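You operate a simulated robot arm through the tools that you are given. There is no shell and no other tool. Be economical: measure what you need, move in short steps, check, and stop when the job is done.

You are at the controls of a simulated two-armed robot. One attempt, no reset.

Task
Pick up the silver block marked "410 N" from the stand end of the glue bench with one hand, pass it to the other hand and put it on the lower deck of the corner shelf. Set down upright: silver block.

It is judged by the outcome, as a careful person would: the job done as asked, and still so three seconds after it is handed in. It fails if anything else is knocked over, pushed out of place, dropped, spilled or broken.

Robot
Two 7-joint arms with two-finger parallel grippers on one trunk, on a base that drives. Base frame: it is fixed to the floor where the robot stands at the start and does not move with it; the origin is under the middle of the robot, x ahead of it, y to its left, z up. Readings come in mm, degrees, newtons and seconds.
The left shoulder is at the start at [60, 143, 965], the right one opposite. With the tool pointing down near the work surface each hand reaches from about 300 to 720 mm from the robot's upright axis, wherever it stands, measured 20 degrees to its own side. Places, roughly: lower deck of the corner shelf [2900, 900, 400]. Payload 1.57 kg a hand.
The TCP of each hand is the grasp point between the finger pads, 30 mm short of the fingertips. In the tool frame z runs along the fingers and y along their closing line. Largest opening 110 mm; finger width 24, thickness 12; the body of the gripper, 48 by 112 mm, starts 78 mm behind the TCP.
Orientation is that of the tool frame in the base frame, as [roll, pitch, yaw] about the fixed x, y, z axes, in that order (R = Rz(yaw) Ry(pitch) Rx(roll)). With the fingers straight down and closing along the base's y, the tool's x points along the base's -x, its y along +y and its z along -z.

Tools
- The arms move only by the tool nudge_tool. It takes "left_targets", "right_targets" or both (then of equal length, played together; a hand with none holds still); each is a list of rows, each a list of 6 numbers: the shift along the tool's x, y, z in mm, then the turn, a rotation vector about the tool's x, y, z in degrees. In form: [[tx, ty, tz, ax, ay, az], ...]. A call has 1 to 10 rows; each row shifts and turns the commanded pose from where the row before left it, along the tool's axes as they then stand. "left_grip" and "right_grip" are, for a hand that has rows, the closure, from 0 (fully open) to 1 (shut), set as the call begins (left out, the last holds). A row lasts 0.2 s, in which the tool goes at most 50 mm and 8.6 degrees; a call with a longer step from one row to the next is refused whole, and so is a gripper value outside its range. Where a pose cannot be reached the arm comes as near as it can. A force on the tool above 40 N (or 10 N above the force at the start of the call, whichever is more), or a blocked arm, ends the call early, and 0.2 s more pass. The fingers move at their own pace (about 45 mm/s each) and stop on an object; they squeeze with about 29 N. The grip force told is the motor's: it shows also when the fingers shut on nothing. Time passes only in rows, and 0.2 s behind the last, so rows that do not move let the fingers close. It gives the time, the measured TCP pose, the force on the tool (base axes), the opening and the grip force at its end, in the units of the frame above (readings bear some noise), with the torque about the TCP (base axes, N m) and any sound that the robot's microphone picked up, and new pictures: "show" is both (left out), scene, wrist or none (wrist: the cameras of the hands that moved).
- Cameras (640 x 400 px; columns grow to the right, rows downward): "scene" is now at [42.2, 31.1, 1582.2]; the picture's right is [0.39, -0.92, 0.00], its down [-0.66, -0.28, -0.70] and it looks along [0.65, 0.27, -0.71] (base axes); focal length 295 px, centre (320, 200). "left" rides on the left gripper at [70, -16, -141] in its tool frame; the picture's right is [0.23, 0.97, 0.00], its down [-0.86, 0.20, -0.48] and it looks along [-0.47, 0.11, 0.88] (tool axes); focal length 222 px, centre (320, 200). "right" rides on the right gripper at [70, 16, -141] in its tool frame; the picture's right is [-0.23, 0.97, 0.00], its down [-0.86, -0.20, -0.48] and it looks along [-0.47, -0.11, 0.88] (tool axes); focal length 222 px, centre (320, 200). There is no depth. A picture from a camera that has moved, and an enlarged one, comes with that camera's place and axes in the base frame and with its lens.
- lift_body(by): slides the trunk up (or, below 0, down) by that many mm; the arms and the scene camera ride with it, the base frame stays. It gives what a move gives, with no picture.
- base_move(legs): drives the robot by 1 to 6 legs, each [ahead, left, turn to the left] in mm, mm and degrees, along the robot's own axes; the way and the turn of a leg run together, so that a leg with both is an arc; at most 1500 mm and 180 degrees a leg. The arms and the cameras ride along, it lands a little off, and it stops where it bumps. It gives what a move gives, and a new picture of the scene camera.
- aim_head(pan, tilt): turns the head with the scene camera to pan (to the left, within 86 degrees either way) and tilt (down, from -29 to 69), counted from straight ahead of the robot. It gives what a move gives, and a new picture of the scene camera.
- inspect(camera, box): a new picture of the part [left, top, right, bottom] of that camera's present view, enlarged. It takes no simulated time.
- close_job(): hands the job in; it is judged then, once.

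Work in short steps. Places have to be worked out from the pictures, the camera data and where the tool is seen: move nearer, look again, correct. Check each grasp and each placing, and mend what went wrong. You have 120 turns and 260 pictures in all, those below and enlarged ones among them. Open the grippers and draw the arms clear of the work before you hand the job in, unless the task says otherwise; then end with one line.

The tools are called after "Call:" as name(argument=value, ...) on one line, values as JSON. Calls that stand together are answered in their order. nudge_tool: Moves the arms, as the interface text tells. Its arguments: {"type":"object","properties":{"left_targets":{"type":"array"},"left_grip":{"type":"number"},"right_targets":{"type":"array"},"right_grip":{"type":"number"},"show":{"type":"string","enum":["both","scene","wrist","none"]}},"required":[]} The other tools are called the same way: lift_body (by) slides the trunk up or down; base_move (legs) drives the base; aim_head (pan, tilt) turns the head that bears the scene camera; inspect (camera, box) takes an enlarged picture of a part of a camera's view; close_job () hands the job in.

At the start:

```text
time: 0.0
left_ee_pos: [365.1, 281.3, 1116.0]
left_ee_rot: [180.0, 0.0, 179.9]
left_force: [0.4, 0.3, 0.2]
left_torque: [-0.01, -0.02, 0.04]
left_grip_width: 110.0
left_grip_force: 0.0
right_ee_pos: [528.1, -64.8, 1118.9]
right_ee_rot: [180.0, 0.0, 179.9]
right_force: [-0.4, 0.1, -0.1]
right_torque: [0.01, 0.01, 0.01]
right_grip_width: 110.3
right_grip_force: 0.0
trunk travel left (down, up): [-564.0, 26.0]
robot x, y, heading: [0.3, 0.8, 0.1]
head pan, tilt: [22.9, 45.5]
```

scene: 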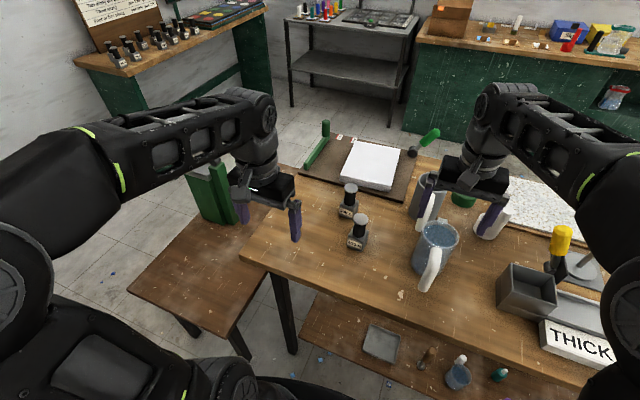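
right: 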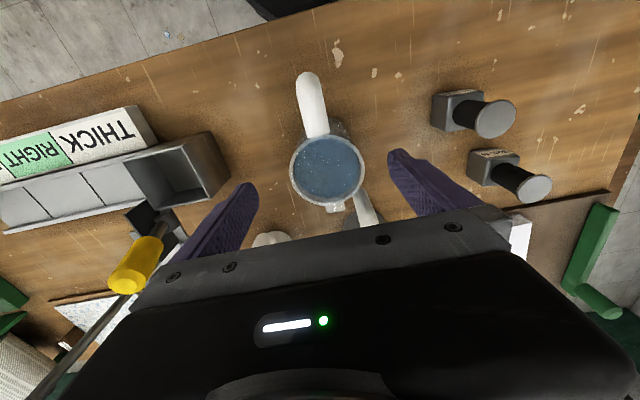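
left: 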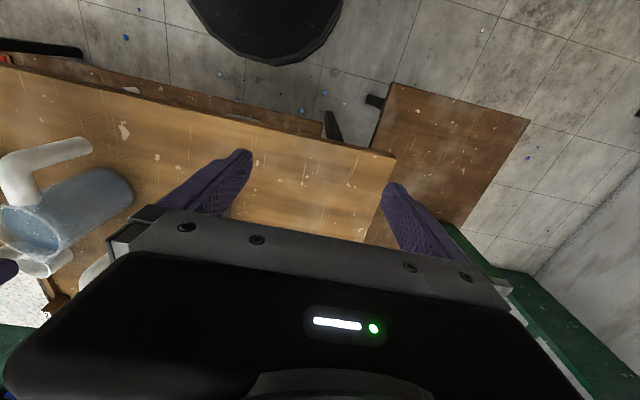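

I see two stamp-like silver blocks on the near bench; I enlarge them to read their marks, and look at the rest of the scene.

Call:
inspect(camera="scene", box=[310, 170, 410, 260])

Call:
inspect(camera="scene", box=[60, 0, 280, 100])

Call:
inspect(camera="scene", box=[270, 0, 640, 140])

Call:
inspect(camera="right", box=[420, 80, 560, 210])

```text
4.44 times, centred on (360, 215) of scene
camera zoom: at [42.2, 31.1, 1582.2], right [0.39, -0.92, 0.0], down [-0.66, -0.28, -0.7], along [0.65, 0.27, -0.71], focal length 1312 px, centre (142, 133)
```

zoom: 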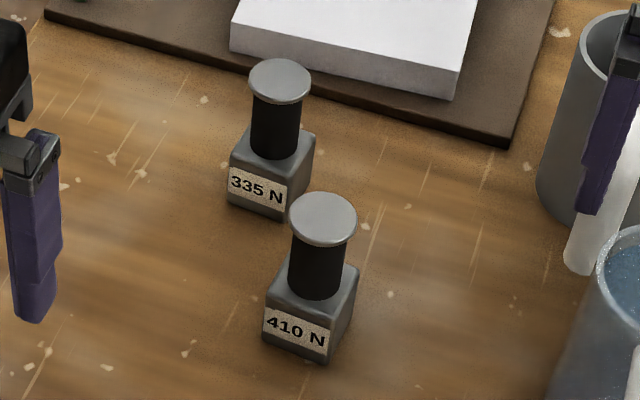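

```text
2.91 times, centred on (170, 50) of scene
camera zoom: at [42.2, 31.1, 1582.2], right [0.39, -0.92, 0.0], down [-0.66, -0.28, -0.7], along [0.65, 0.27, -0.71], focal length 858 px, centre (756, 636)
```

zoom: 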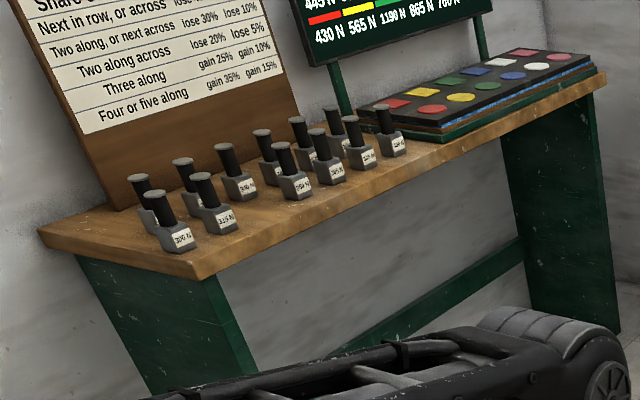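

```text
1.73 times, centred on (455, 70) of scene
camera zoom: at [42.2, 31.1, 1582.2], right [0.39, -0.92, 0.0], down [-0.66, -0.28, -0.7], along [0.65, 0.27, -0.71], focal length 510 px, centre (86, 425)
```

zoom: 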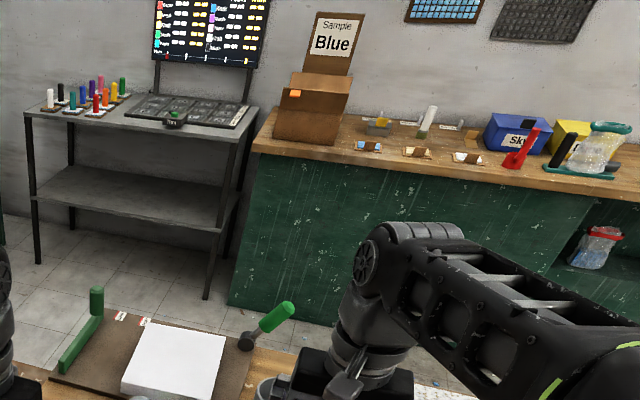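

```text
3.08 times, centred on (490, 145) of right
camera zoom: at [458.1, -47.9, 1262.0], right [0.23, 0.97, 0.0], down [0.86, -0.2, 0.48], along [0.47, -0.11, -0.88], focal length 684 px, centre (-203, 369)
```

zoom: 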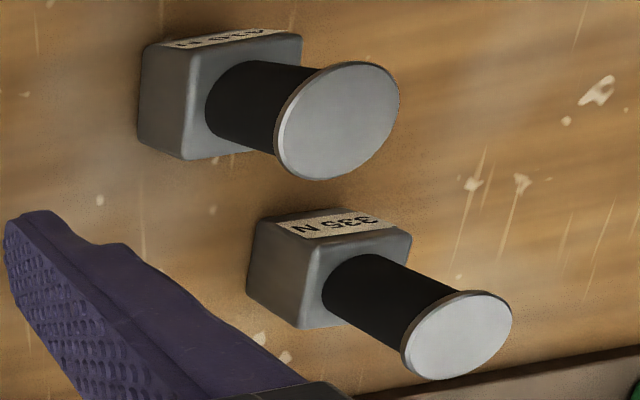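

The 410 N block stands at about (548, 126) on the bench, label facing me, total top about z=1000. My plan: left hand takes it top-down by the black handle, right hand later takes the body. First I move the left hand above it.

Call:
nudge_tool(left_targets=[[-36, -31, 0, 0, 0, 0], [-36, -31, 0, 0, 0, 0], [-36, -31, 0, 0, 0, 0], [-36, -31, 0, 0, 0, 0], [-36, -31, 0, 0, 0, 0], [0, 0, 0, 0, 0, 8.5], [0, 0, 0, 0, 0, 8.5]], left_grip=0, show="both")

```text
time: 1.6
left_ee_pos: [547.3, 124.8, 1116.9]
left_ee_rot: [-179.9, 0.0, 162.8]
left_force: [-0.1, 1.1, -0.1]
left_torque: [0.01, 0.02, -0.03]
left_grip_width: 110.1
left_grip_force: 0.1
right_ee_pos: [528.7, -65.3, 1119.2]
right_ee_rot: [179.9, 0.1, 180.0]
right_force: [-0.2, -0.5, -1.2]
right_torque: [0.03, 0.01, -0.01]
right_grip_width: 109.9
right_grip_force: 0.0
trunk travel left (down, up): [-564.0, 26.0]
robot x, y, heading: [2.2, -0.2, -0.0]
head pan, tilt: [22.9, 45.5]
camera scene: at [42.6, 29.8, 1582.2], right [0.39, -0.92, 0.0], down [-0.66, -0.28, -0.7], along [0.65, 0.27, -0.71], focal length 295 px, centre (320, 200)
camera left: at [476.6, 131.2, 1259.1], right [0.07, 1.0, 0.0], down [0.88, -0.06, 0.48], along [0.48, -0.03, -0.88], focal length 222 px, centre (320, 200)
```

scene: 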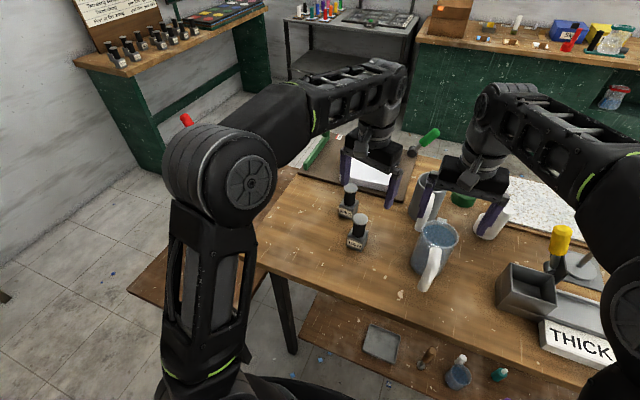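
left: 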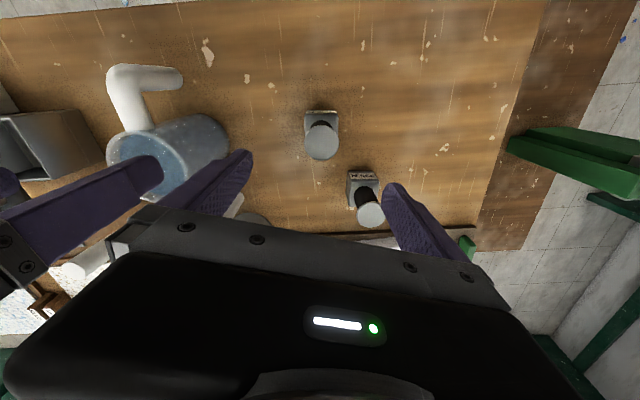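

Left view gives the knob at about (546, 129). I turn the hand the rest of the 90° so that the fingers close along x, shifting to y 129.

Call:
nudge_tool(left_targets=[[0, 0, 0, 0, 0, 8.5], [0, 0, 0, 0, 0, 8.5], [0, 0, 0, 0, 0, 8.5], [0, 0, 0, 0, 0, 8.5], [0, 0, 0, 0, 0, 8.5], [0, 0, 0, 0, 0, 8.5], [0, 0, 0, 0, 0, 8.5], [0, 0, 0, 0, 0, 8.5], [4, 0, 0, 0, 0, 4.8]], show="both")

```text
time: 3.6
left_ee_pos: [544.5, 130.5, 1116.6]
left_ee_rot: [179.9, 0.0, 90.0]
left_force: [-0.2, -0.8, 0.0]
left_torque: [-0.03, -0.02, 0.05]
left_grip_width: 110.0
left_grip_force: 0.1
right_ee_pos: [529.3, -64.1, 1119.8]
right_ee_rot: [-180.0, -0.1, 179.9]
right_force: [0.1, -0.6, 0.5]
right_torque: [0.0, -0.02, 0.02]
right_grip_width: 109.8
right_grip_force: 0.1
trunk travel left (down, up): [-564.0, 26.0]
robot x, y, heading: [1.5, -1.8, -0.1]
head pan, tilt: [22.9, 45.5]
camera scene: at [42.3, 31.2, 1582.2], right [0.39, -0.92, 0.0], down [-0.66, -0.28, -0.7], along [0.65, 0.27, -0.71], focal length 295 px, centre (320, 200)
camera left: at [529.0, 201.1, 1259.5], right [0.97, 0.23, 0.0], down [0.2, -0.85, 0.48], along [0.11, -0.47, -0.88], focal length 222 px, centre (320, 200)
```

scene: 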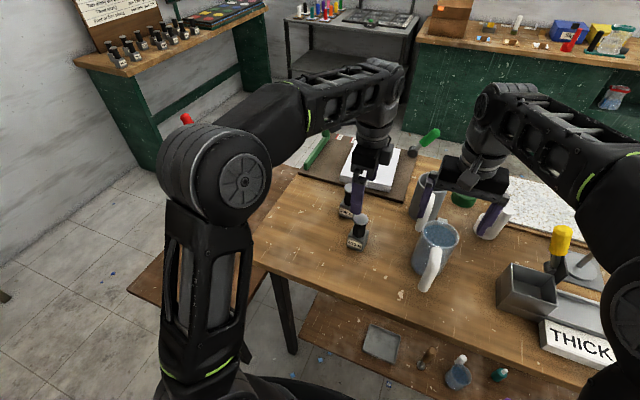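
left: 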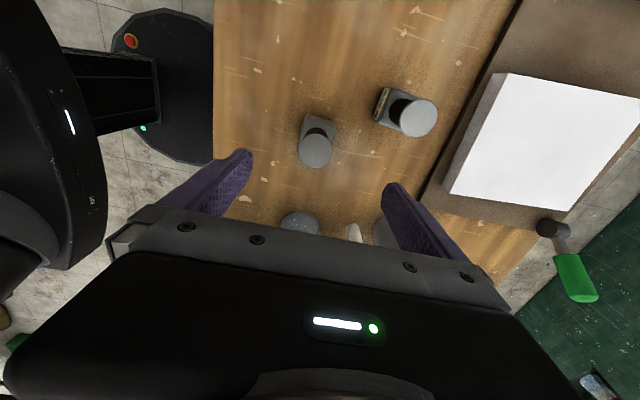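

Knob now reads about (542, 127). I zoom to fix the block's height and shape before descending.

Call:
inspect(camera="left", box=[270, 90, 370, 190])

Call:
inspect(camera="scene", box=[320, 190, 400, 260])

```text
4.00 times, centred on (320, 140) of left
camera zoom: at [529.0, 201.1, 1259.5], right [0.97, 0.23, 0.0], down [0.2, -0.85, 0.48], along [0.11, -0.47, -0.88], focal length 888 px, centre (320, 440)
```

zoom: 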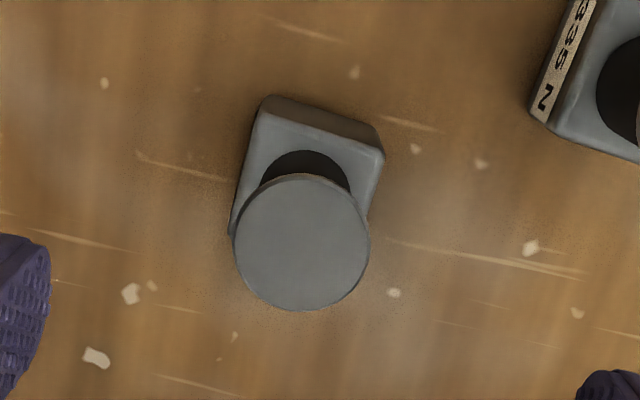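

```text
5.71 times, centred on (360, 225) of scene
camera zoom: at [42.3, 31.2, 1582.2], right [0.39, -0.92, 0.0], down [-0.66, -0.28, -0.7], along [0.65, 0.27, -0.71], focal length 1686 px, centre (91, 57)
```

zoom: 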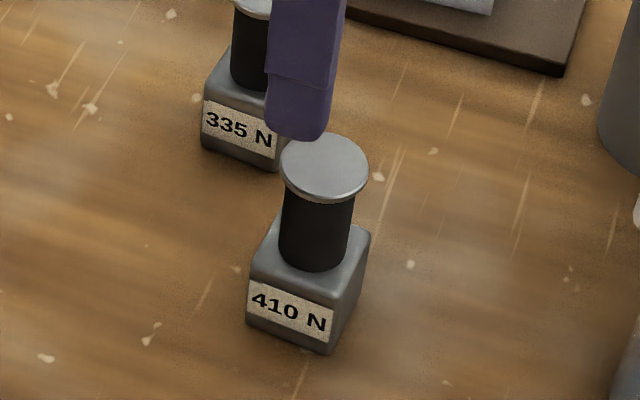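

A top-down grasp would catch the wider disc instead of the handle, so I change the plan: the left hand takes the square body from the front, tilted about 35° below horizontal, and the right hand later takes the black handle. I first yaw the hand back to align with the block (it's turned roughly −8°).

Call:
nudge_tool(left_targets=[[0, 0, 0, 0, 0, -8.2], [0, 0, 0, 0, 0, -8.2], [0, 0, 0, 0, 0, -8.2], [0, 0, 0, 0, 0, -8.2], [0, 0, 0, 0, 0, -8.2], [0, 0, 0, 0, 0, -8.2], [0, 0, 0, 0, 0, -8.2], [0, 0, 0, 0, 0, -8.2], [0, 0, 0, 0, 0, -8.2], [0, 0, 0, 0, 0, -8.2]], show="none")

Call:
nudge_tool(left_targets=[[36, 0, 0, 0, 0, 0], [36, 0, 0, 0, 0, 0], [35, 0, 0, 0, 0, 0], [0, 0, 0, 0, -7.86, 0], [0, 0, 0, 0, -7.86, 0], [0, 0, 0, 0, -7.86, 0], [0, 0, 0, 0, -7.86, 0], [0, 0, 0, 0, -7.86, 0], [0, 0, 0, 0, -7.86, 0], [0, 0, 0, 0, -7.86, 0]], left_grip=0.25)

```text
time: 5.8
left_ee_pos: [543.9, 130.8, 1116.4]
left_ee_rot: [179.9, 0.0, 172.4]
left_force: [-1.1, 0.0, -0.1]
left_torque: [-0.01, 0.02, 0.0]
left_grip_width: 109.9
left_grip_force: 0.1
right_ee_pos: [529.7, -65.1, 1118.9]
right_ee_rot: [180.0, 0.0, -180.0]
right_force: [0.8, 0.1, 0.5]
right_torque: [-0.04, -0.02, 0.0]
right_grip_width: 110.0
right_grip_force: 0.1
trunk travel left (down, up): [-564.0, 26.0]
robot x, y, heading: [4.1, -2.1, 0.0]
head pan, tilt: [22.9, 45.5]
```

```text
time: 8.0
left_ee_pos: [456.1, 142.0, 1129.3]
left_ee_rot: [180.0, 54.9, 172.2]
left_force: [0.0, 0.9, -0.3]
left_torque: [-0.02, 0.02, 0.04]
left_grip_width: 82.5
left_grip_force: 0.0
left hand out of reach, approached as far as the arm can: row 10
right_ee_pos: [528.9, -65.5, 1119.3]
right_ee_rot: [179.9, 0.1, -180.0]
right_force: [-0.7, 0.1, -0.5]
right_torque: [0.0, 0.0, -0.01]
right_grip_width: 110.1
right_grip_force: 0.0
trunk travel left (down, up): [-564.0, 26.0]
robot x, y, heading: [2.4, 2.4, 0.0]
head pan, tilt: [22.9, 45.5]
camera scene: at [42.9, 30.4, 1582.2], right [0.39, -0.92, 0.0], down [-0.66, -0.28, -0.7], along [0.65, 0.27, -0.71], focal length 295 px, centre (320, 200)
camera left: at [301.7, 147.7, 1155.5], right [0.0, 0.98, -0.19], down [0.13, 0.18, 0.97], along [0.99, -0.03, -0.12], focal length 222 px, centre (320, 200)
```

scene: 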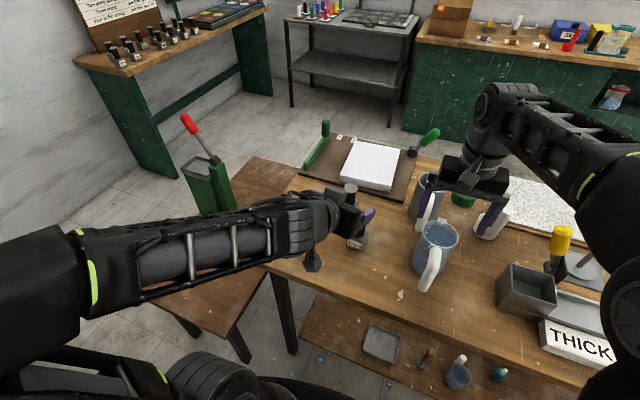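
left: 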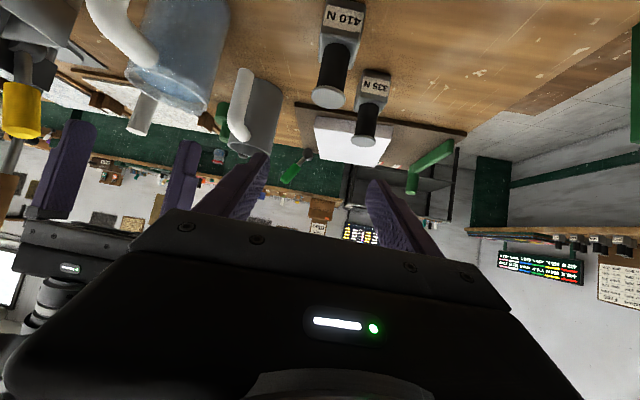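

The wrist is too close to the body for this tilt, so I back the base 100 mm for room.

Call:
base_move(legs=[[-110, 0, 0]])

```text
time: 9.2
left_ee_pos: [345.0, 141.2, 1130.9]
left_ee_rot: [-179.9, 55.0, 171.9]
left_force: [-0.6, -0.6, 0.4]
left_torque: [-0.01, 0.03, 0.02]
left_grip_width: 82.6
left_grip_force: 0.0
right_ee_pos: [415.5, -65.8, 1120.1]
right_ee_rot: [180.0, 0.1, 179.7]
right_force: [-0.3, -0.1, 0.4]
right_torque: [0.0, -0.05, 0.0]
right_grip_width: 110.0
right_grip_force: 0.1
trunk travel left (down, up): [-564.0, 26.0]
robot x, y, heading: [-111.3, -0.1, -0.4]
head pan, tilt: [22.9, 45.5]
camera scene: at [-70.9, 31.1, 1582.3], right [0.39, -0.92, 0.0], down [-0.66, -0.27, -0.7], along [0.65, 0.27, -0.71], focal length 295 px, centre (320, 200)
```

scene: 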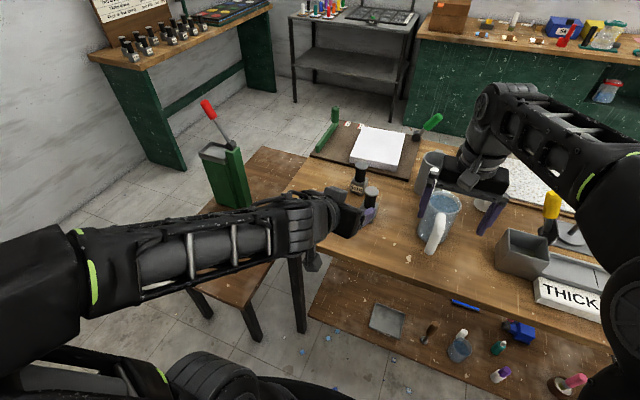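

Now move to the pre-grasp ~110 mm short of the block on its line, at about (438, 143, 1001).

Call:
nudge_tool(left_targets=[[13.5, 3.7, 37.5, 0, 0, 0], [13.5, 3.7, 37.5, 0, 0, 0], [13.5, 3.7, 37.5, 0, 0, 0], [13.5, 3.7, 37.5, 0, 0, 0]])

```text
time: 10.2
left_ee_pos: [444.4, 143.3, 1001.5]
left_ee_rot: [-179.9, 54.9, 172.2]
left_force: [-0.4, -0.4, -0.6]
left_torque: [0.02, -0.03, -0.01]
left_grip_width: 82.6
left_grip_force: 0.1
right_ee_pos: [417.3, -68.1, 1119.6]
right_ee_rot: [179.9, 0.0, 179.7]
right_force: [-0.1, 0.0, 0.9]
right_torque: [0.02, 0.02, 0.01]
right_grip_width: 110.0
right_grip_force: 0.1
trunk travel left (down, up): [-564.0, 26.0]
robot x, y, heading: [-112.1, 0.6, -0.1]
head pan, tilt: [22.9, 45.5]
camera scene: at [-67.5, 31.6, 1582.2], right [0.39, -0.92, 0.0], down [-0.66, -0.28, -0.7], along [0.65, 0.27, -0.71], focal length 295 px, centre (320, 200)
camera left: at [287.9, 149.9, 1026.4], right [0.01, 0.98, -0.19], down [0.13, 0.18, 0.97], along [0.99, -0.03, -0.12], focal length 222 px, centre (320, 200)
```

scene: 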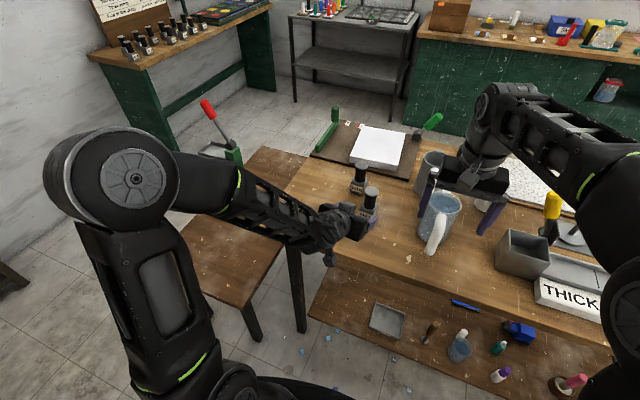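
left: 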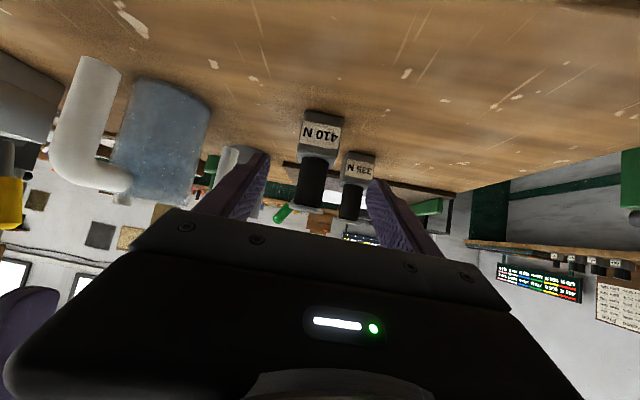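

Alignment looks good; zoom to check yaw and lateral offset.

Call:
inspect(camera="left", box=[270, 90, 380, 220])

```text
3.08 times, centred on (325, 155) of left
camera zoom: at [287.9, 149.9, 1026.4], right [0.01, 0.98, -0.19], down [0.13, 0.18, 0.97], along [0.99, -0.03, -0.12], focal length 684 px, centre (305, 338)
```

zoom: 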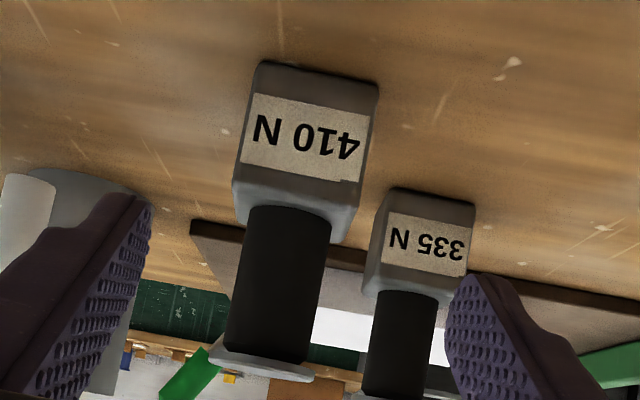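

Block centre ≈ (547, 128), nearly square to me. I advance three quarters of the way along the tool axis with a small yaw correction and look.

Call:
nudge_tool(left_targets=[[0, -1.6, 20, -2.46, 0, -1.72], [0, -1.6, 25, 0, 0, 0], [0, -1.6, 25, 0, 0, 0], [0, -1.6, 20, 0, 0, 0]])

```text
time: 11.2
left_ee_pos: [514.7, 128.8, 946.4]
left_ee_rot: [-180.0, 54.9, 174.9]
left_force: [0.5, 0.6, 0.2]
left_torque: [0.01, -0.02, 0.02]
left_grip_width: 82.5
left_grip_force: 0.2
right_ee_pos: [416.6, -67.0, 1119.5]
right_ee_rot: [-179.9, 0.0, 179.8]
right_force: [-0.1, 0.3, 0.3]
right_torque: [0.0, -0.01, -0.02]
right_grip_width: 110.1
right_grip_force: 0.1
trunk travel left (down, up): [-564.0, 26.0]
robot x, y, heading: [-109.5, 3.3, -0.2]
head pan, tilt: [22.9, 45.5]
camera scene: at [-68.5, 31.3, 1582.2], right [0.39, -0.92, 0.0], down [-0.66, -0.27, -0.7], along [0.65, 0.27, -0.71], focal length 295 px, centre (320, 200)
camera left: at [359.2, 127.3, 972.8], right [-0.04, 0.98, -0.19], down [0.12, 0.19, 0.97], along [0.99, 0.02, -0.12], focal length 222 px, centre (320, 200)
```

scene: 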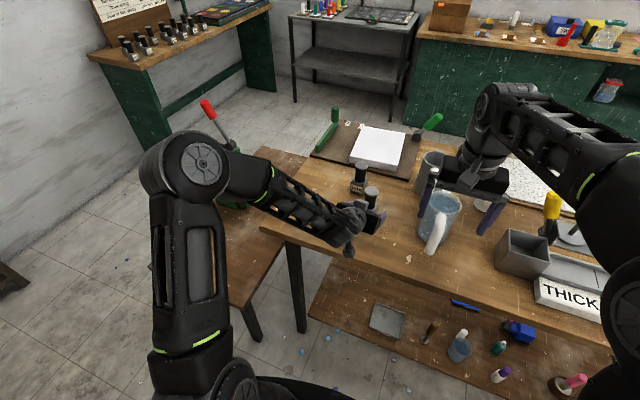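
left: 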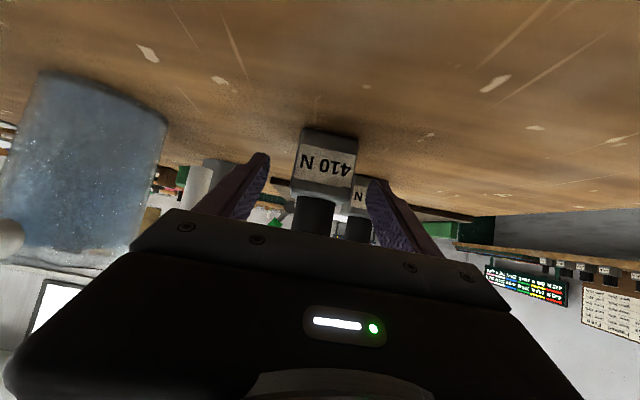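

The block sits between the fingers. I advance the last 30 mm, then close.

Call:
nudge_tool(left_targets=[[-1.5, 1, 15, 0, 0, 0], [-1.5, 1, 15, 0, 0, 0]])

```text
time: 11.8
left_ee_pos: [539.8, 130.0, 934.8]
left_ee_rot: [-179.9, 54.9, 174.9]
left_force: [-0.1, 0.2, -0.5]
left_torque: [0.01, 0.02, -0.02]
left_grip_width: 82.6
left_grip_force: 0.0
right_ee_pos: [416.8, -67.3, 1119.6]
right_ee_rot: [-180.0, 0.0, 179.6]
right_force: [0.5, -0.5, -0.2]
right_torque: [-0.01, 0.02, 0.02]
right_grip_width: 109.8
right_grip_force: 0.1
trunk travel left (down, up): [-564.0, 26.0]
robot x, y, heading: [-110.9, 2.4, -0.2]
head pan, tilt: [22.9, 45.5]
camera scene: at [-68.5, 31.2, 1582.2], right [0.39, -0.92, 0.0], down [-0.66, -0.27, -0.7], along [0.65, 0.27, -0.71], focal length 295 px, centre (320, 200)
camera left: at [383.4, 128.6, 959.1], right [-0.04, 0.98, -0.19], down [0.12, 0.19, 0.97], along [0.99, 0.02, -0.12], focal length 222 px, centre (320, 200)
```

scene: 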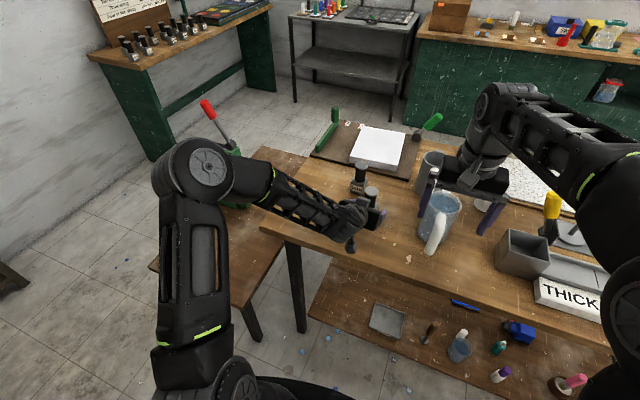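
left: 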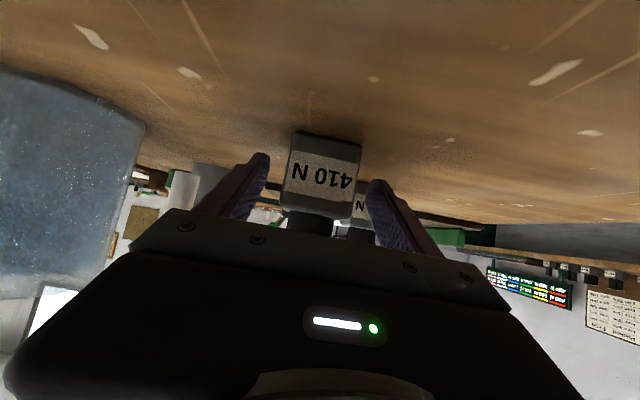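

Position good; lower 3 mm and close on the body.

Call:
nudge_tool(left_targets=[[1, 0, 4, 0, 0, 0]], show="none")

Call:
nudge_tool(left_targets=[[0, 0, 0, 0, 0, 0], [0, 0, 0, 0, 0, 0], [0, 0, 0, 0, 0, 0], [0, 0, 0, 0, 0, 0], [0, 0, 0, 0, 0, 0]], left_grip=1, show="wrist")

```text
time: 12.2
left_ee_pos: [543.4, 129.2, 930.0]
left_ee_rot: [179.9, 55.0, 174.8]
left_force: [0.9, -0.2, -0.2]
left_torque: [0.04, -0.01, 0.0]
left_grip_width: 82.5
left_grip_force: 0.0
right_ee_pos: [416.5, -66.7, 1119.3]
right_ee_rot: [180.0, 0.0, 179.8]
right_force: [-0.1, -0.1, 0.3]
right_torque: [-0.03, 0.02, -0.02]
right_grip_width: 110.3
right_grip_force: 0.0
trunk travel left (down, up): [-564.0, 26.0]
robot x, y, heading: [-110.3, 2.6, -0.4]
head pan, tilt: [22.9, 45.5]
```

```text
time: 13.4
left_ee_pos: [542.4, 129.8, 930.7]
left_ee_rot: [179.9, 54.9, 174.9]
left_force: [-0.7, -1.9, -1.5]
left_torque: [-0.03, 0.06, 0.02]
left_grip_width: 45.9
left_grip_force: 28.6
right_ee_pos: [416.4, -67.0, 1119.5]
right_ee_rot: [180.0, 0.0, 179.7]
right_force: [-0.1, -0.1, -0.7]
right_torque: [-0.02, 0.01, 0.03]
right_grip_width: 109.9
right_grip_force: 0.1
trunk travel left (down, up): [-564.0, 26.0]
robot x, y, heading: [-111.4, -0.3, -0.3]
head pan, tilt: [22.9, 45.5]
camera left: at [386.2, 127.2, 955.8], right [-0.04, 0.98, -0.19], down [0.12, 0.19, 0.97], along [0.99, 0.02, -0.12], focal length 222 px, centre (320, 200)
```

left: 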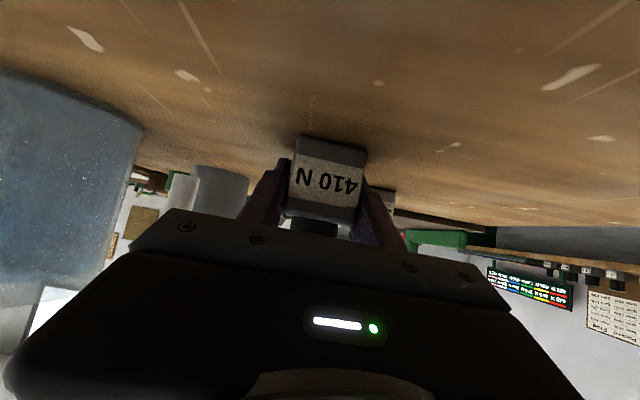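

Gripped at 46 mm with 29 N. Lift straight up.

Call:
nudge_tool(left_targets=[[-12, 0, -8.6, 0, 0, 0], [-24.6, 0, -17.2, 0, 0, 0], [-33, 0, -23, 0, 0, 0], [-33, 0, -23, 0, 0, 0], [-33, 0, -23, 0, 0, 0]])

```text
time: 14.6
left_ee_pos: [543.8, 128.3, 1098.3]
left_ee_rot: [180.0, 54.9, 174.8]
left_force: [-1.4, -0.5, -5.0]
left_torque: [-0.03, -0.02, 0.0]
left_grip_width: 45.9
left_grip_force: 28.6
right_ee_pos: [416.3, -66.6, 1119.0]
right_ee_rot: [-180.0, 0.0, 179.7]
right_force: [-0.1, -0.7, 0.6]
right_torque: [0.04, -0.02, 0.0]
right_grip_width: 109.9
right_grip_force: 0.0
trunk travel left (down, up): [-564.0, 26.0]
robot x, y, heading: [-112.0, -0.0, -0.4]
head pan, tilt: [22.9, 45.5]
camera scene: at [-68.9, 30.8, 1582.2], right [0.39, -0.92, 0.0], down [-0.66, -0.27, -0.7], along [0.65, 0.27, -0.71], focal length 295 px, centre (320, 200)
camera left: at [387.5, 125.9, 1123.6], right [-0.04, 0.98, -0.18], down [0.12, 0.19, 0.97], along [0.99, 0.02, -0.12], focal length 222 px, centre (320, 200)
```

scene: 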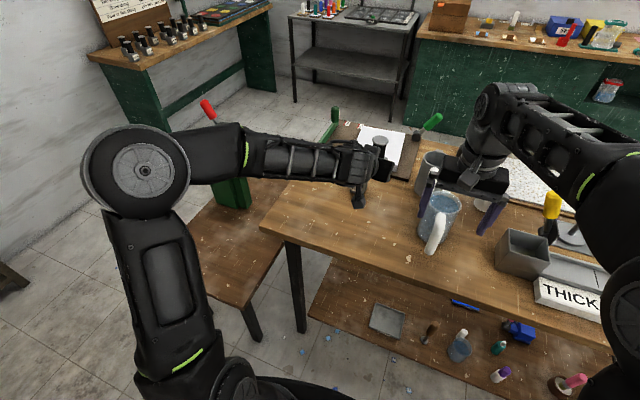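
left: 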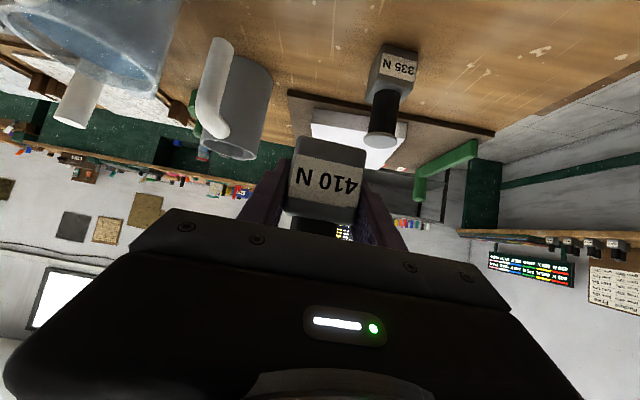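

The block is held (about 5 N weight). Before driving, I look to the left and right to learn the free floor.

Call:
aim_head(pan=60, tilt=30)

Call:
aim_head(pan=10, tilt=25)

```text
time: 15.6
left_ee_pos: [545.3, 128.6, 1096.8]
left_ee_rot: [-180.0, 54.8, 175.0]
left_force: [0.7, -0.1, -5.8]
left_torque: [-0.01, 0.01, 0.03]
left_grip_width: 45.8
left_grip_force: 29.1
right_ee_pos: [416.8, -67.8, 1118.5]
right_ee_rot: [180.0, 0.0, 179.7]
right_force: [-0.6, -0.6, -0.1]
right_torque: [0.03, 0.04, 0.0]
right_grip_width: 110.0
right_grip_force: 0.1
trunk travel left (down, up): [-564.0, 26.0]
robot x, y, heading: [-109.4, 2.7, -0.3]
head pan, tilt: [60.0, 30.0]
camera scene: at [-97.0, 78.2, 1605.5], right [0.86, -0.5, 0.0], down [-0.25, -0.43, -0.87], along [0.44, 0.75, -0.5], focal length 295 px, centre (320, 200)
```

scene: 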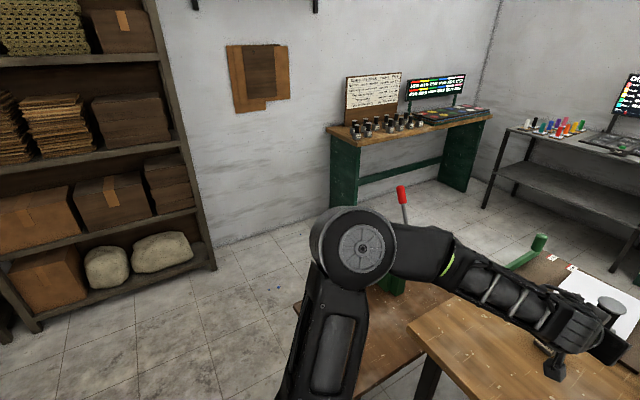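

```text
time: 16.8
left_ee_pos: [543.9, 128.9, 1096.9]
left_ee_rot: [180.0, 54.8, 175.0]
left_force: [0.9, -0.2, -5.5]
left_torque: [0.02, 0.0, -0.01]
left_grip_width: 45.9
left_grip_force: 28.9
right_ee_pos: [417.6, -66.9, 1118.3]
right_ee_rot: [-180.0, -0.1, 179.7]
right_force: [-0.5, 0.8, -0.2]
right_torque: [0.03, 0.0, 0.0]
right_grip_width: 109.9
right_grip_force: 0.1
trunk travel left (down, up): [-564.0, 26.0]
robot x, y, heading: [-111.6, 0.9, -0.3]
head pan, tilt: [10.0, 25.0]
camera scene: at [-52.0, 15.7, 1613.5], right [0.17, -0.99, 0.0], down [-0.42, -0.07, -0.91], along [0.89, 0.15, -0.42], focal length 295 px, centre (320, 200)
```

scene: 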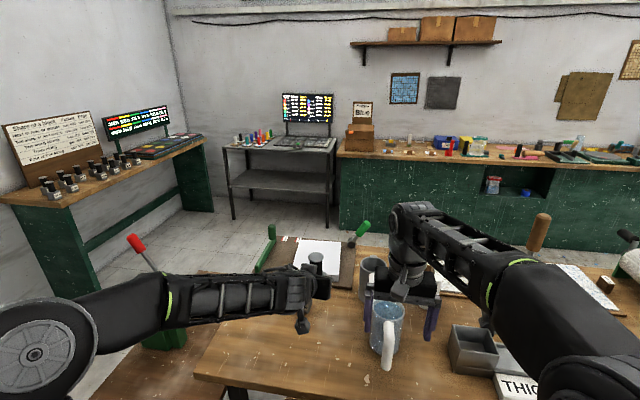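

The shelf front is about x=2735, y≈400–1500, decks near 400 and 815; free lane runs at y≈1400 left of the stand. I first back away from the bench for the handover.

Call:
base_move(legs=[[-340, 0, 0]])

Call:
aim_head(pan=5, tilt=50)

```text
time: 19.0
left_ee_pos: [205.0, 134.6, 1098.1]
left_ee_rot: [180.0, 54.8, 175.4]
left_force: [-0.7, -0.5, -6.0]
left_torque: [-0.01, -0.02, -0.01]
left_grip_width: 45.9
left_grip_force: 28.9
right_ee_pos: [79.4, -62.8, 1119.1]
right_ee_rot: [-180.0, 0.0, -179.8]
right_force: [0.0, -0.5, -0.3]
right_torque: [0.0, -0.02, -0.01]
right_grip_width: 110.0
right_grip_force: 0.0
trunk travel left (down, up): [-564.0, 26.0]
robot x, y, heading: [-452.7, 4.2, 0.2]
head pan, tilt: [10.0, 25.0]
camera scene: at [-391.8, 16.4, 1613.5], right [0.18, -0.98, 0.0], down [-0.42, -0.07, -0.91], along [0.89, 0.16, -0.42], focal length 295 px, centre (320, 200)
```

scene: 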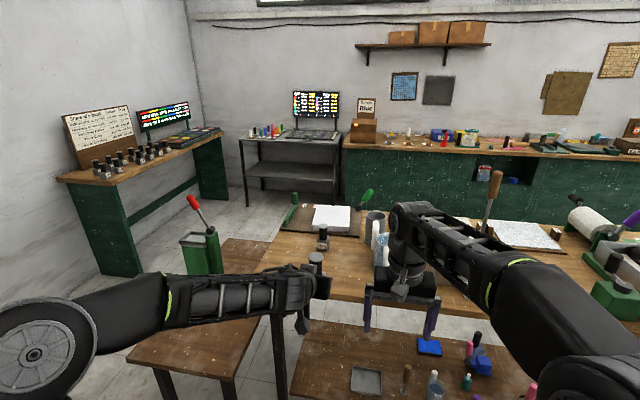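

```text
time: 19.9
left_ee_pos: [203.9, 133.8, 1096.9]
left_ee_rot: [-180.0, 54.8, 175.5]
left_force: [0.2, -0.7, -5.7]
left_torque: [-0.02, 0.02, 0.0]
left_grip_width: 45.8
left_grip_force: 28.6
right_ee_pos: [78.6, -62.4, 1119.8]
right_ee_rot: [180.0, 0.0, -179.8]
right_force: [0.2, 0.2, 0.0]
right_torque: [-0.01, -0.02, -0.01]
right_grip_width: 109.8
right_grip_force: 0.0
trunk travel left (down, up): [-564.0, 26.0]
robot x, y, heading: [-450.1, -2.0, 0.4]
head pan, tilt: [5.0, 50.0]
camera scene: at [-404.7, 7.1, 1576.1], right [0.09, -1.0, 0.0], down [-0.76, -0.07, -0.64], along [0.64, 0.06, -0.77], focal length 295 px, centre (320, 200)
```

scene: 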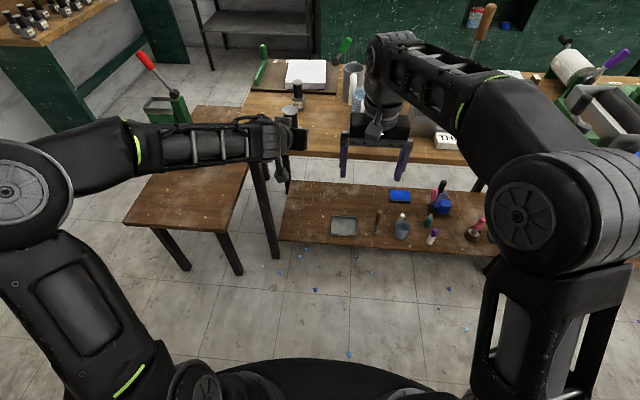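

I set up the handover: right hand first drawn back and up, turned to point forward-left.

Call:
nudge_tool(right_targets=[[27, -10, -26, 0, 0, 0], [27, -10, -26, 0, 0, 0], [27, -10, -26, 0, 0, 0], [0, 0, 0, 0, 0, -7.5], [0, 0, 0, 0, 0, -7.5], [0, 0, 0, 0, 0, -7.5], [0, 0, 0, 0, 0, -7.5], [0, 0, 0, 0, 0, -7.5], [0, 0, 0, 0, 0, -7.5]], right_grip=0.3, show="none")

Call:
nudge_tool(right_targets=[[0, 0, 0, 0, -7.5, 0], [0, 0, 0, 0, -7.5, 0], [0, 0, 0, 0, -7.5, 0], [0, 0, 0, 0, -7.5, 0], [0, 0, 0, 0, -7.5, 0], [0, 0, 0, 0, -7.5, 0], [0, 0, 0, 0, -7.5, 0], [0, 0, 0, 0, -7.5, 0]])

```text
time: 21.9
left_ee_pos: [205.8, 132.8, 1098.9]
left_ee_rot: [180.0, 54.9, 175.4]
left_force: [0.6, 0.4, -6.1]
left_torque: [0.0, -0.02, 0.02]
left_grip_width: 45.9
left_grip_force: 28.5
right_ee_pos: [-6.8, -65.2, 1175.8]
right_ee_rot: [-177.5, 1.7, -134.0]
right_force: [0.1, 1.3, 0.2]
right_torque: [0.02, 0.01, 0.0]
right_grip_width: 76.9
right_grip_force: 0.2
right hand out of reach, approached as far as the arm can: row 1, 2, 3
trunk travel left (down, up): [-564.0, 26.0]
robot x, y, heading: [-447.5, 1.1, 0.1]
head pan, tilt: [5.0, 50.0]
```

```text
time: 23.7
left_ee_pos: [204.0, 132.9, 1096.9]
left_ee_rot: [-180.0, 54.8, 175.4]
left_force: [-1.0, -0.2, -5.6]
left_torque: [0.0, 0.0, -0.01]
left_grip_width: 46.1
left_grip_force: 29.1
right_ee_pos: [-6.8, -66.2, 1175.3]
right_ee_rot: [-175.1, 61.7, -129.8]
right_force: [-0.3, 0.7, -0.7]
right_torque: [0.02, 0.0, 0.01]
right_grip_width: 77.0
right_grip_force: 0.0
trunk travel left (down, up): [-564.0, 26.0]
robot x, y, heading: [-448.2, -0.5, 0.1]
head pan, tilt: [5.0, 50.0]
camera scene: at [-404.8, 6.4, 1576.0], right [0.09, -1.0, 0.0], down [-0.76, -0.07, -0.64], along [0.64, 0.06, -0.77], focal length 295 px, centre (320, 200)
camera right: at [-129.7, -166.6, 1181.8], right [-0.63, 0.76, 0.16], down [0.1, -0.12, 0.99], along [0.77, 0.64, 0.0], focal length 222 px, centre (320, 200)
```

scene: 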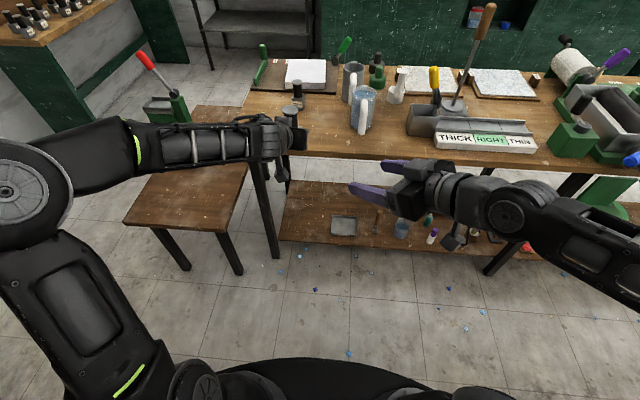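
right: 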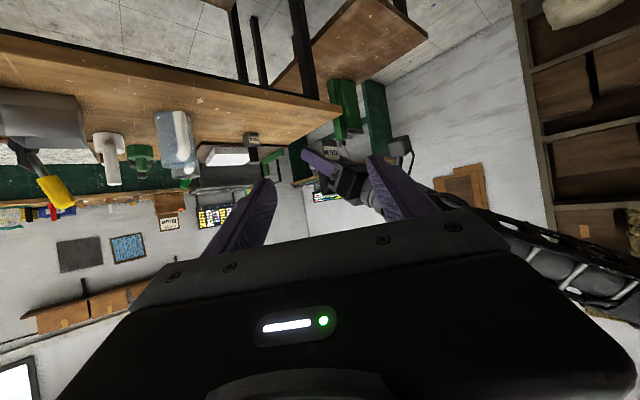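

Now the left hand brings the block to about (110, 10, 1090), pointing forward-right.

Call:
nudge_tool(left_targets=[[13.5, -32.5, -16.2, 0, 0, 0], [13.5, -32.5, -16.2, 0, 0, 0], [13.5, -32.5, -16.2, 0, 0, 0], [13.5, -32.5, -16.2, 0, 0, 0], [0, 0, 0, 6.62, 0, 4.64], [0, 0, 0, 6.62, 0, 4.64], [0, 0, 0, 6.62, 0, 4.64], [0, 0, 0, 6.62, 0, 4.64], [0, 0, 0, 6.62, 0, 4.64]])

```text
time: 25.7
left_ee_pos: [110.5, 11.7, 1091.2]
left_ee_rot: [-179.8, 54.9, 135.2]
left_force: [-0.6, 1.0, -6.4]
left_torque: [-0.02, 0.0, -0.06]
left_grip_width: 45.9
left_grip_force: 29.0
right_ee_pos: [-7.6, -64.3, 1176.5]
right_ee_rot: [-175.2, 61.3, -129.9]
right_force: [0.3, 0.6, -0.9]
right_torque: [-0.02, 0.03, -0.03]
right_grip_width: 76.8
right_grip_force: 0.0
trunk travel left (down, up): [-564.0, 26.0]
robot x, y, heading: [-450.3, -2.6, 0.1]
head pan, tilt: [5.0, 50.0]
camera scene: at [-403.5, 8.9, 1575.9], right [0.09, -1.0, 0.0], down [-0.76, -0.07, -0.64], along [0.64, 0.06, -0.77], focal length 295 px, centre (320, 200)
camera left: at [-9.9, 110.6, 1116.4], right [0.6, 0.78, -0.19], down [0.21, 0.07, 0.97], along [0.77, -0.62, -0.12], focal length 222 px, centre (320, 200)
```

scene: 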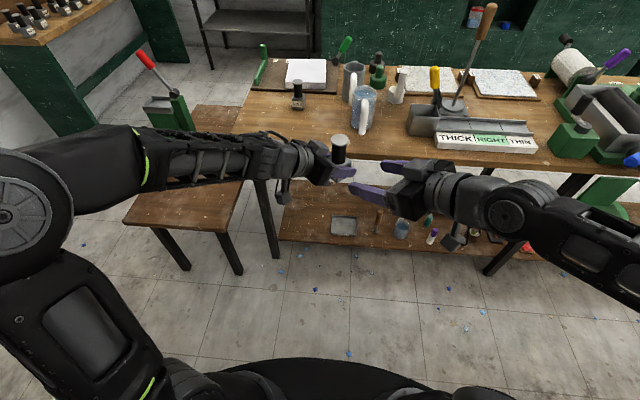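
left: 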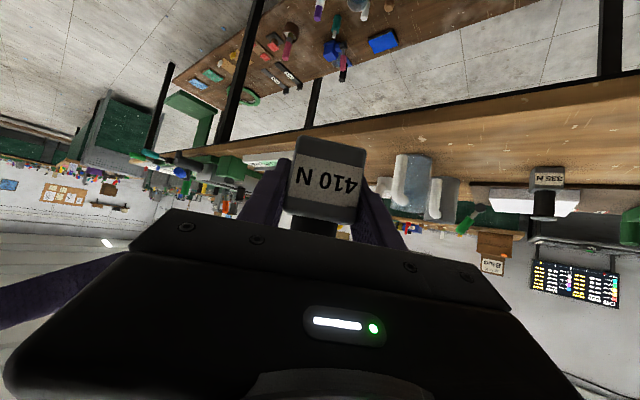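

Block handle is now about (114, 8, 1133). I align the right hand on a 45°-left, 30°-down line about 120 mm short of it.

Call:
nudge_tool(right_targets=[[0, 0, 0, -0.6, 1.5, 2.5], [-15.6, -17.4, 10.5, 0, 0, 0], [-15.6, -17.4, 10.5, 0, 0, 0]])

```text
time: 26.5
left_ee_pos: [110.1, 9.8, 1090.6]
left_ee_rot: [-179.7, 54.9, 135.1]
left_force: [0.1, -0.6, -5.6]
left_torque: [0.0, -0.01, 0.01]
left_grip_width: 45.9
left_grip_force: 28.6
right_ee_pos: [41.0, -65.4, 1191.2]
right_ee_rot: [179.7, 59.9, -135.1]
right_force: [-0.4, 0.0, 0.8]
right_torque: [0.02, -0.01, 0.01]
right_grip_width: 76.9
right_grip_force: 0.0
trunk travel left (down, up): [-564.0, 26.0]
robot x, y, heading: [-450.2, 0.7, 0.1]
head pan, tilt: [5.0, 50.0]
camera scene: at [-404.3, 7.3, 1576.0], right [0.09, -1.0, 0.0], down [-0.76, -0.07, -0.64], along [0.64, 0.06, -0.77], focal length 295 px, centre (320, 200)
camera right: at [-82.7, -165.1, 1202.8], right [-0.61, 0.77, 0.2], down [0.15, -0.13, 0.98], along [0.78, 0.63, -0.04], focal length 222 px, centre (320, 200)
```

scene: 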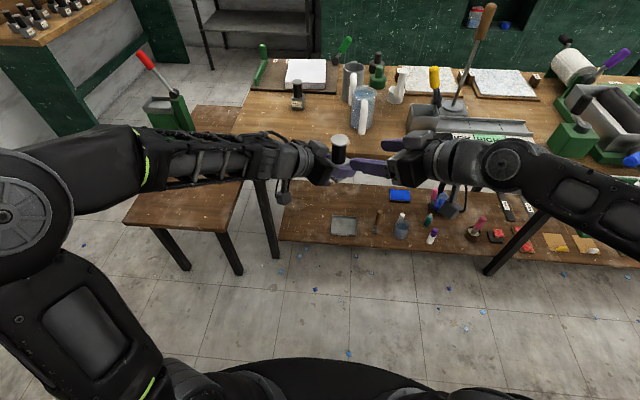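
right: 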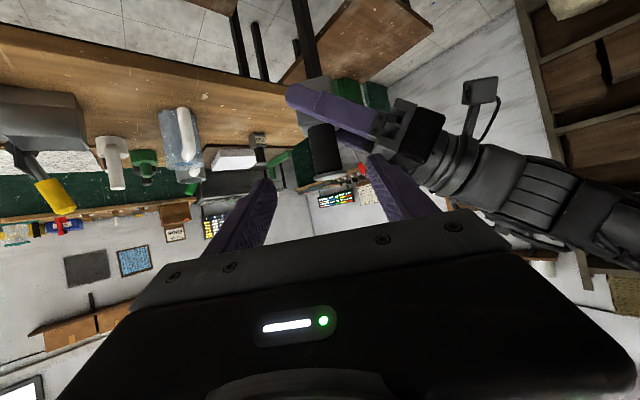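

Call:
inspect(camera="right", box=[240, 60, 460, 220])

Call:
inspect(camera="scene", box=[270, 110, 460, 220])

```text
2.50 times, centred on (350, 140) of right
camera zoom: at [-82.7, -165.1, 1202.8], right [-0.61, 0.77, 0.2], down [0.15, -0.13, 0.98], along [0.78, 0.63, -0.04], focal length 555 px, centre (245, 350)
```

zoom: 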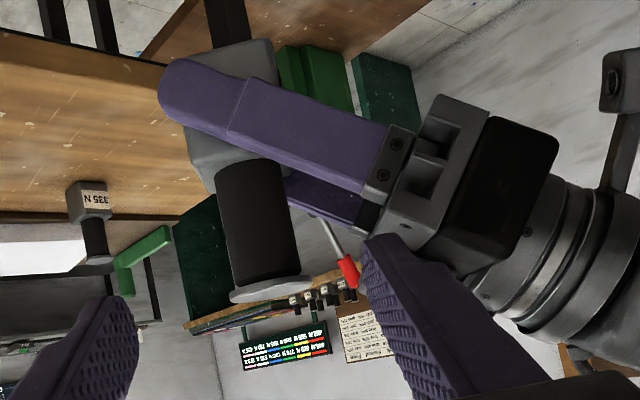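

```text
3.37 times, centred on (365, 165) of scene
camera zoom: at [-404.3, 7.3, 1576.0], right [0.09, -1.0, 0.0], down [-0.76, -0.07, -0.64], along [0.64, 0.06, -0.77], focal length 994 px, centre (168, 318)
```

zoom: 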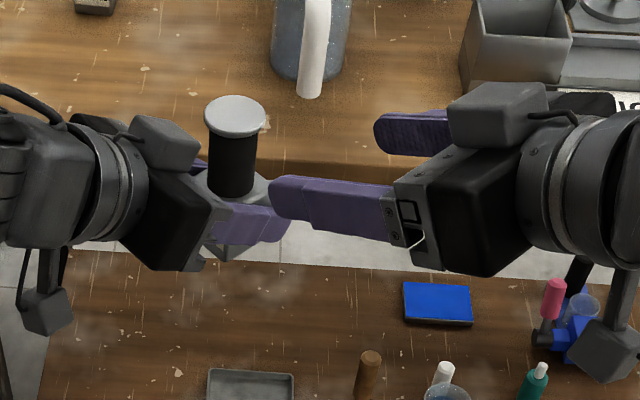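

The steep line would bring the right fingers close to the left hand's far finger, so I flatten the tilt to 25°, narrow the opening to ~50 mm and aim slightly higher on the handle, stopping 60 mm short to check.

Call:
nudge_tool(right_targets=[[0, 0, 0, 0, -5, 0], [1.2, 0.9, 14.3, 0, 0, 0], [1.2, 0.9, 14.3, 0, 0, 0], [1.2, 0.9, 14.3, 0, 0, 0]], right_grip=0.545)

Call:
inspect(camera="right", box=[240, 60, 460, 220])

Call:
inspect(camera="scene", box=[290, 110, 410, 200])

```text
time: 27.5
left_ee_pos: [110.4, 10.2, 1091.9]
left_ee_rot: [-179.8, 55.0, 135.1]
left_force: [-0.2, -0.6, -5.6]
left_torque: [-0.02, 0.0, -0.01]
left_grip_width: 45.9
left_grip_force: 29.0
right_ee_pos: [64.8, -37.8, 1168.5]
right_ee_rot: [179.6, 65.1, -135.3]
right_force: [0.2, 0.3, 0.1]
right_torque: [-0.01, -0.01, 0.02]
right_grip_width: 50.2
right_grip_force: 0.0
trunk travel left (down, up): [-564.0, 26.0]
robot x, y, heading: [-448.3, 1.2, 0.1]
head pan, tilt: [5.0, 50.0]
camera scene: at [-404.4, 7.3, 1576.0], right [0.09, -1.0, 0.0], down [-0.76, -0.07, -0.64], along [0.64, 0.06, -0.77], focal length 295 px, centre (320, 200)
camera right: at [-59.0, -137.6, 1166.7], right [-0.62, 0.76, 0.21], down [0.09, -0.19, 0.98], along [0.78, 0.63, 0.05], focal length 222 px, centre (320, 200)
```

scene: 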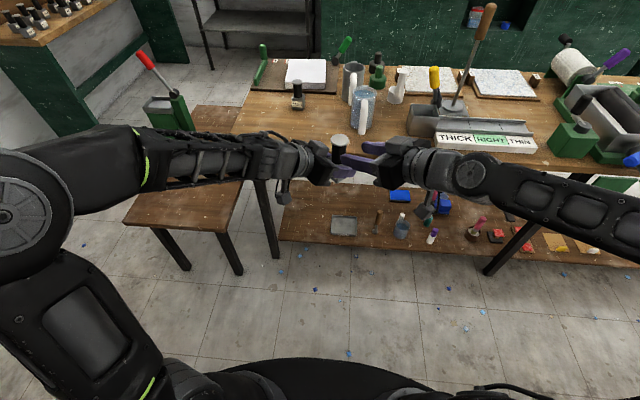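
right: 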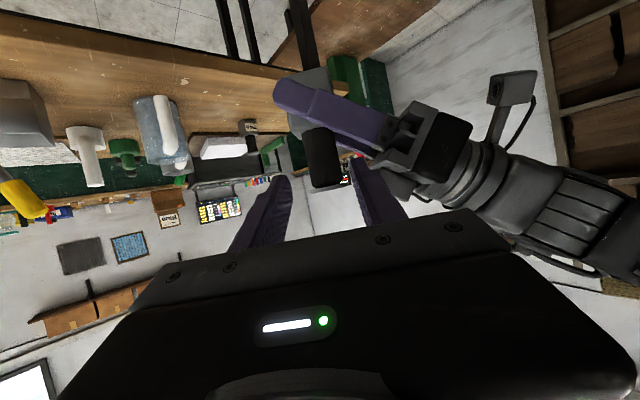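

```text
2.50 times, centred on (350, 140) of right
camera zoom: at [-59.0, -137.6, 1166.7], right [-0.62, 0.76, 0.21], down [0.09, -0.19, 0.98], along [0.78, 0.63, 0.05], focal length 555 px, centre (245, 350)
```

zoom: 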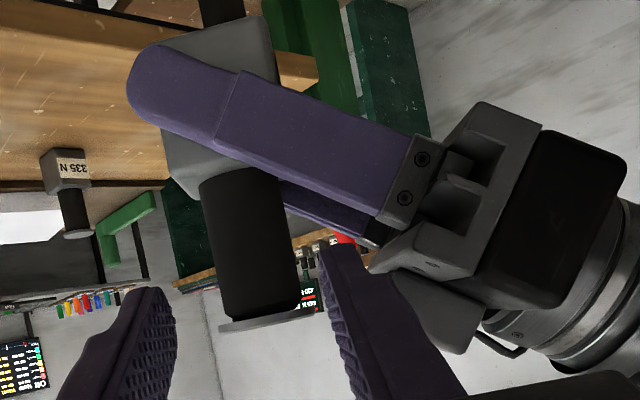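

```text
4.44 times, centred on (350, 155) of scene
camera zoom: at [-404.4, 7.3, 1576.0], right [0.09, -1.0, 0.0], down [-0.76, -0.07, -0.64], along [0.64, 0.06, -0.77], focal length 1312 px, centre (187, 400)
```

zoom: 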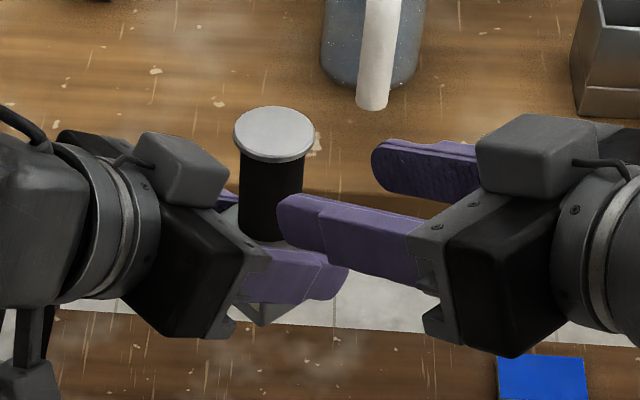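

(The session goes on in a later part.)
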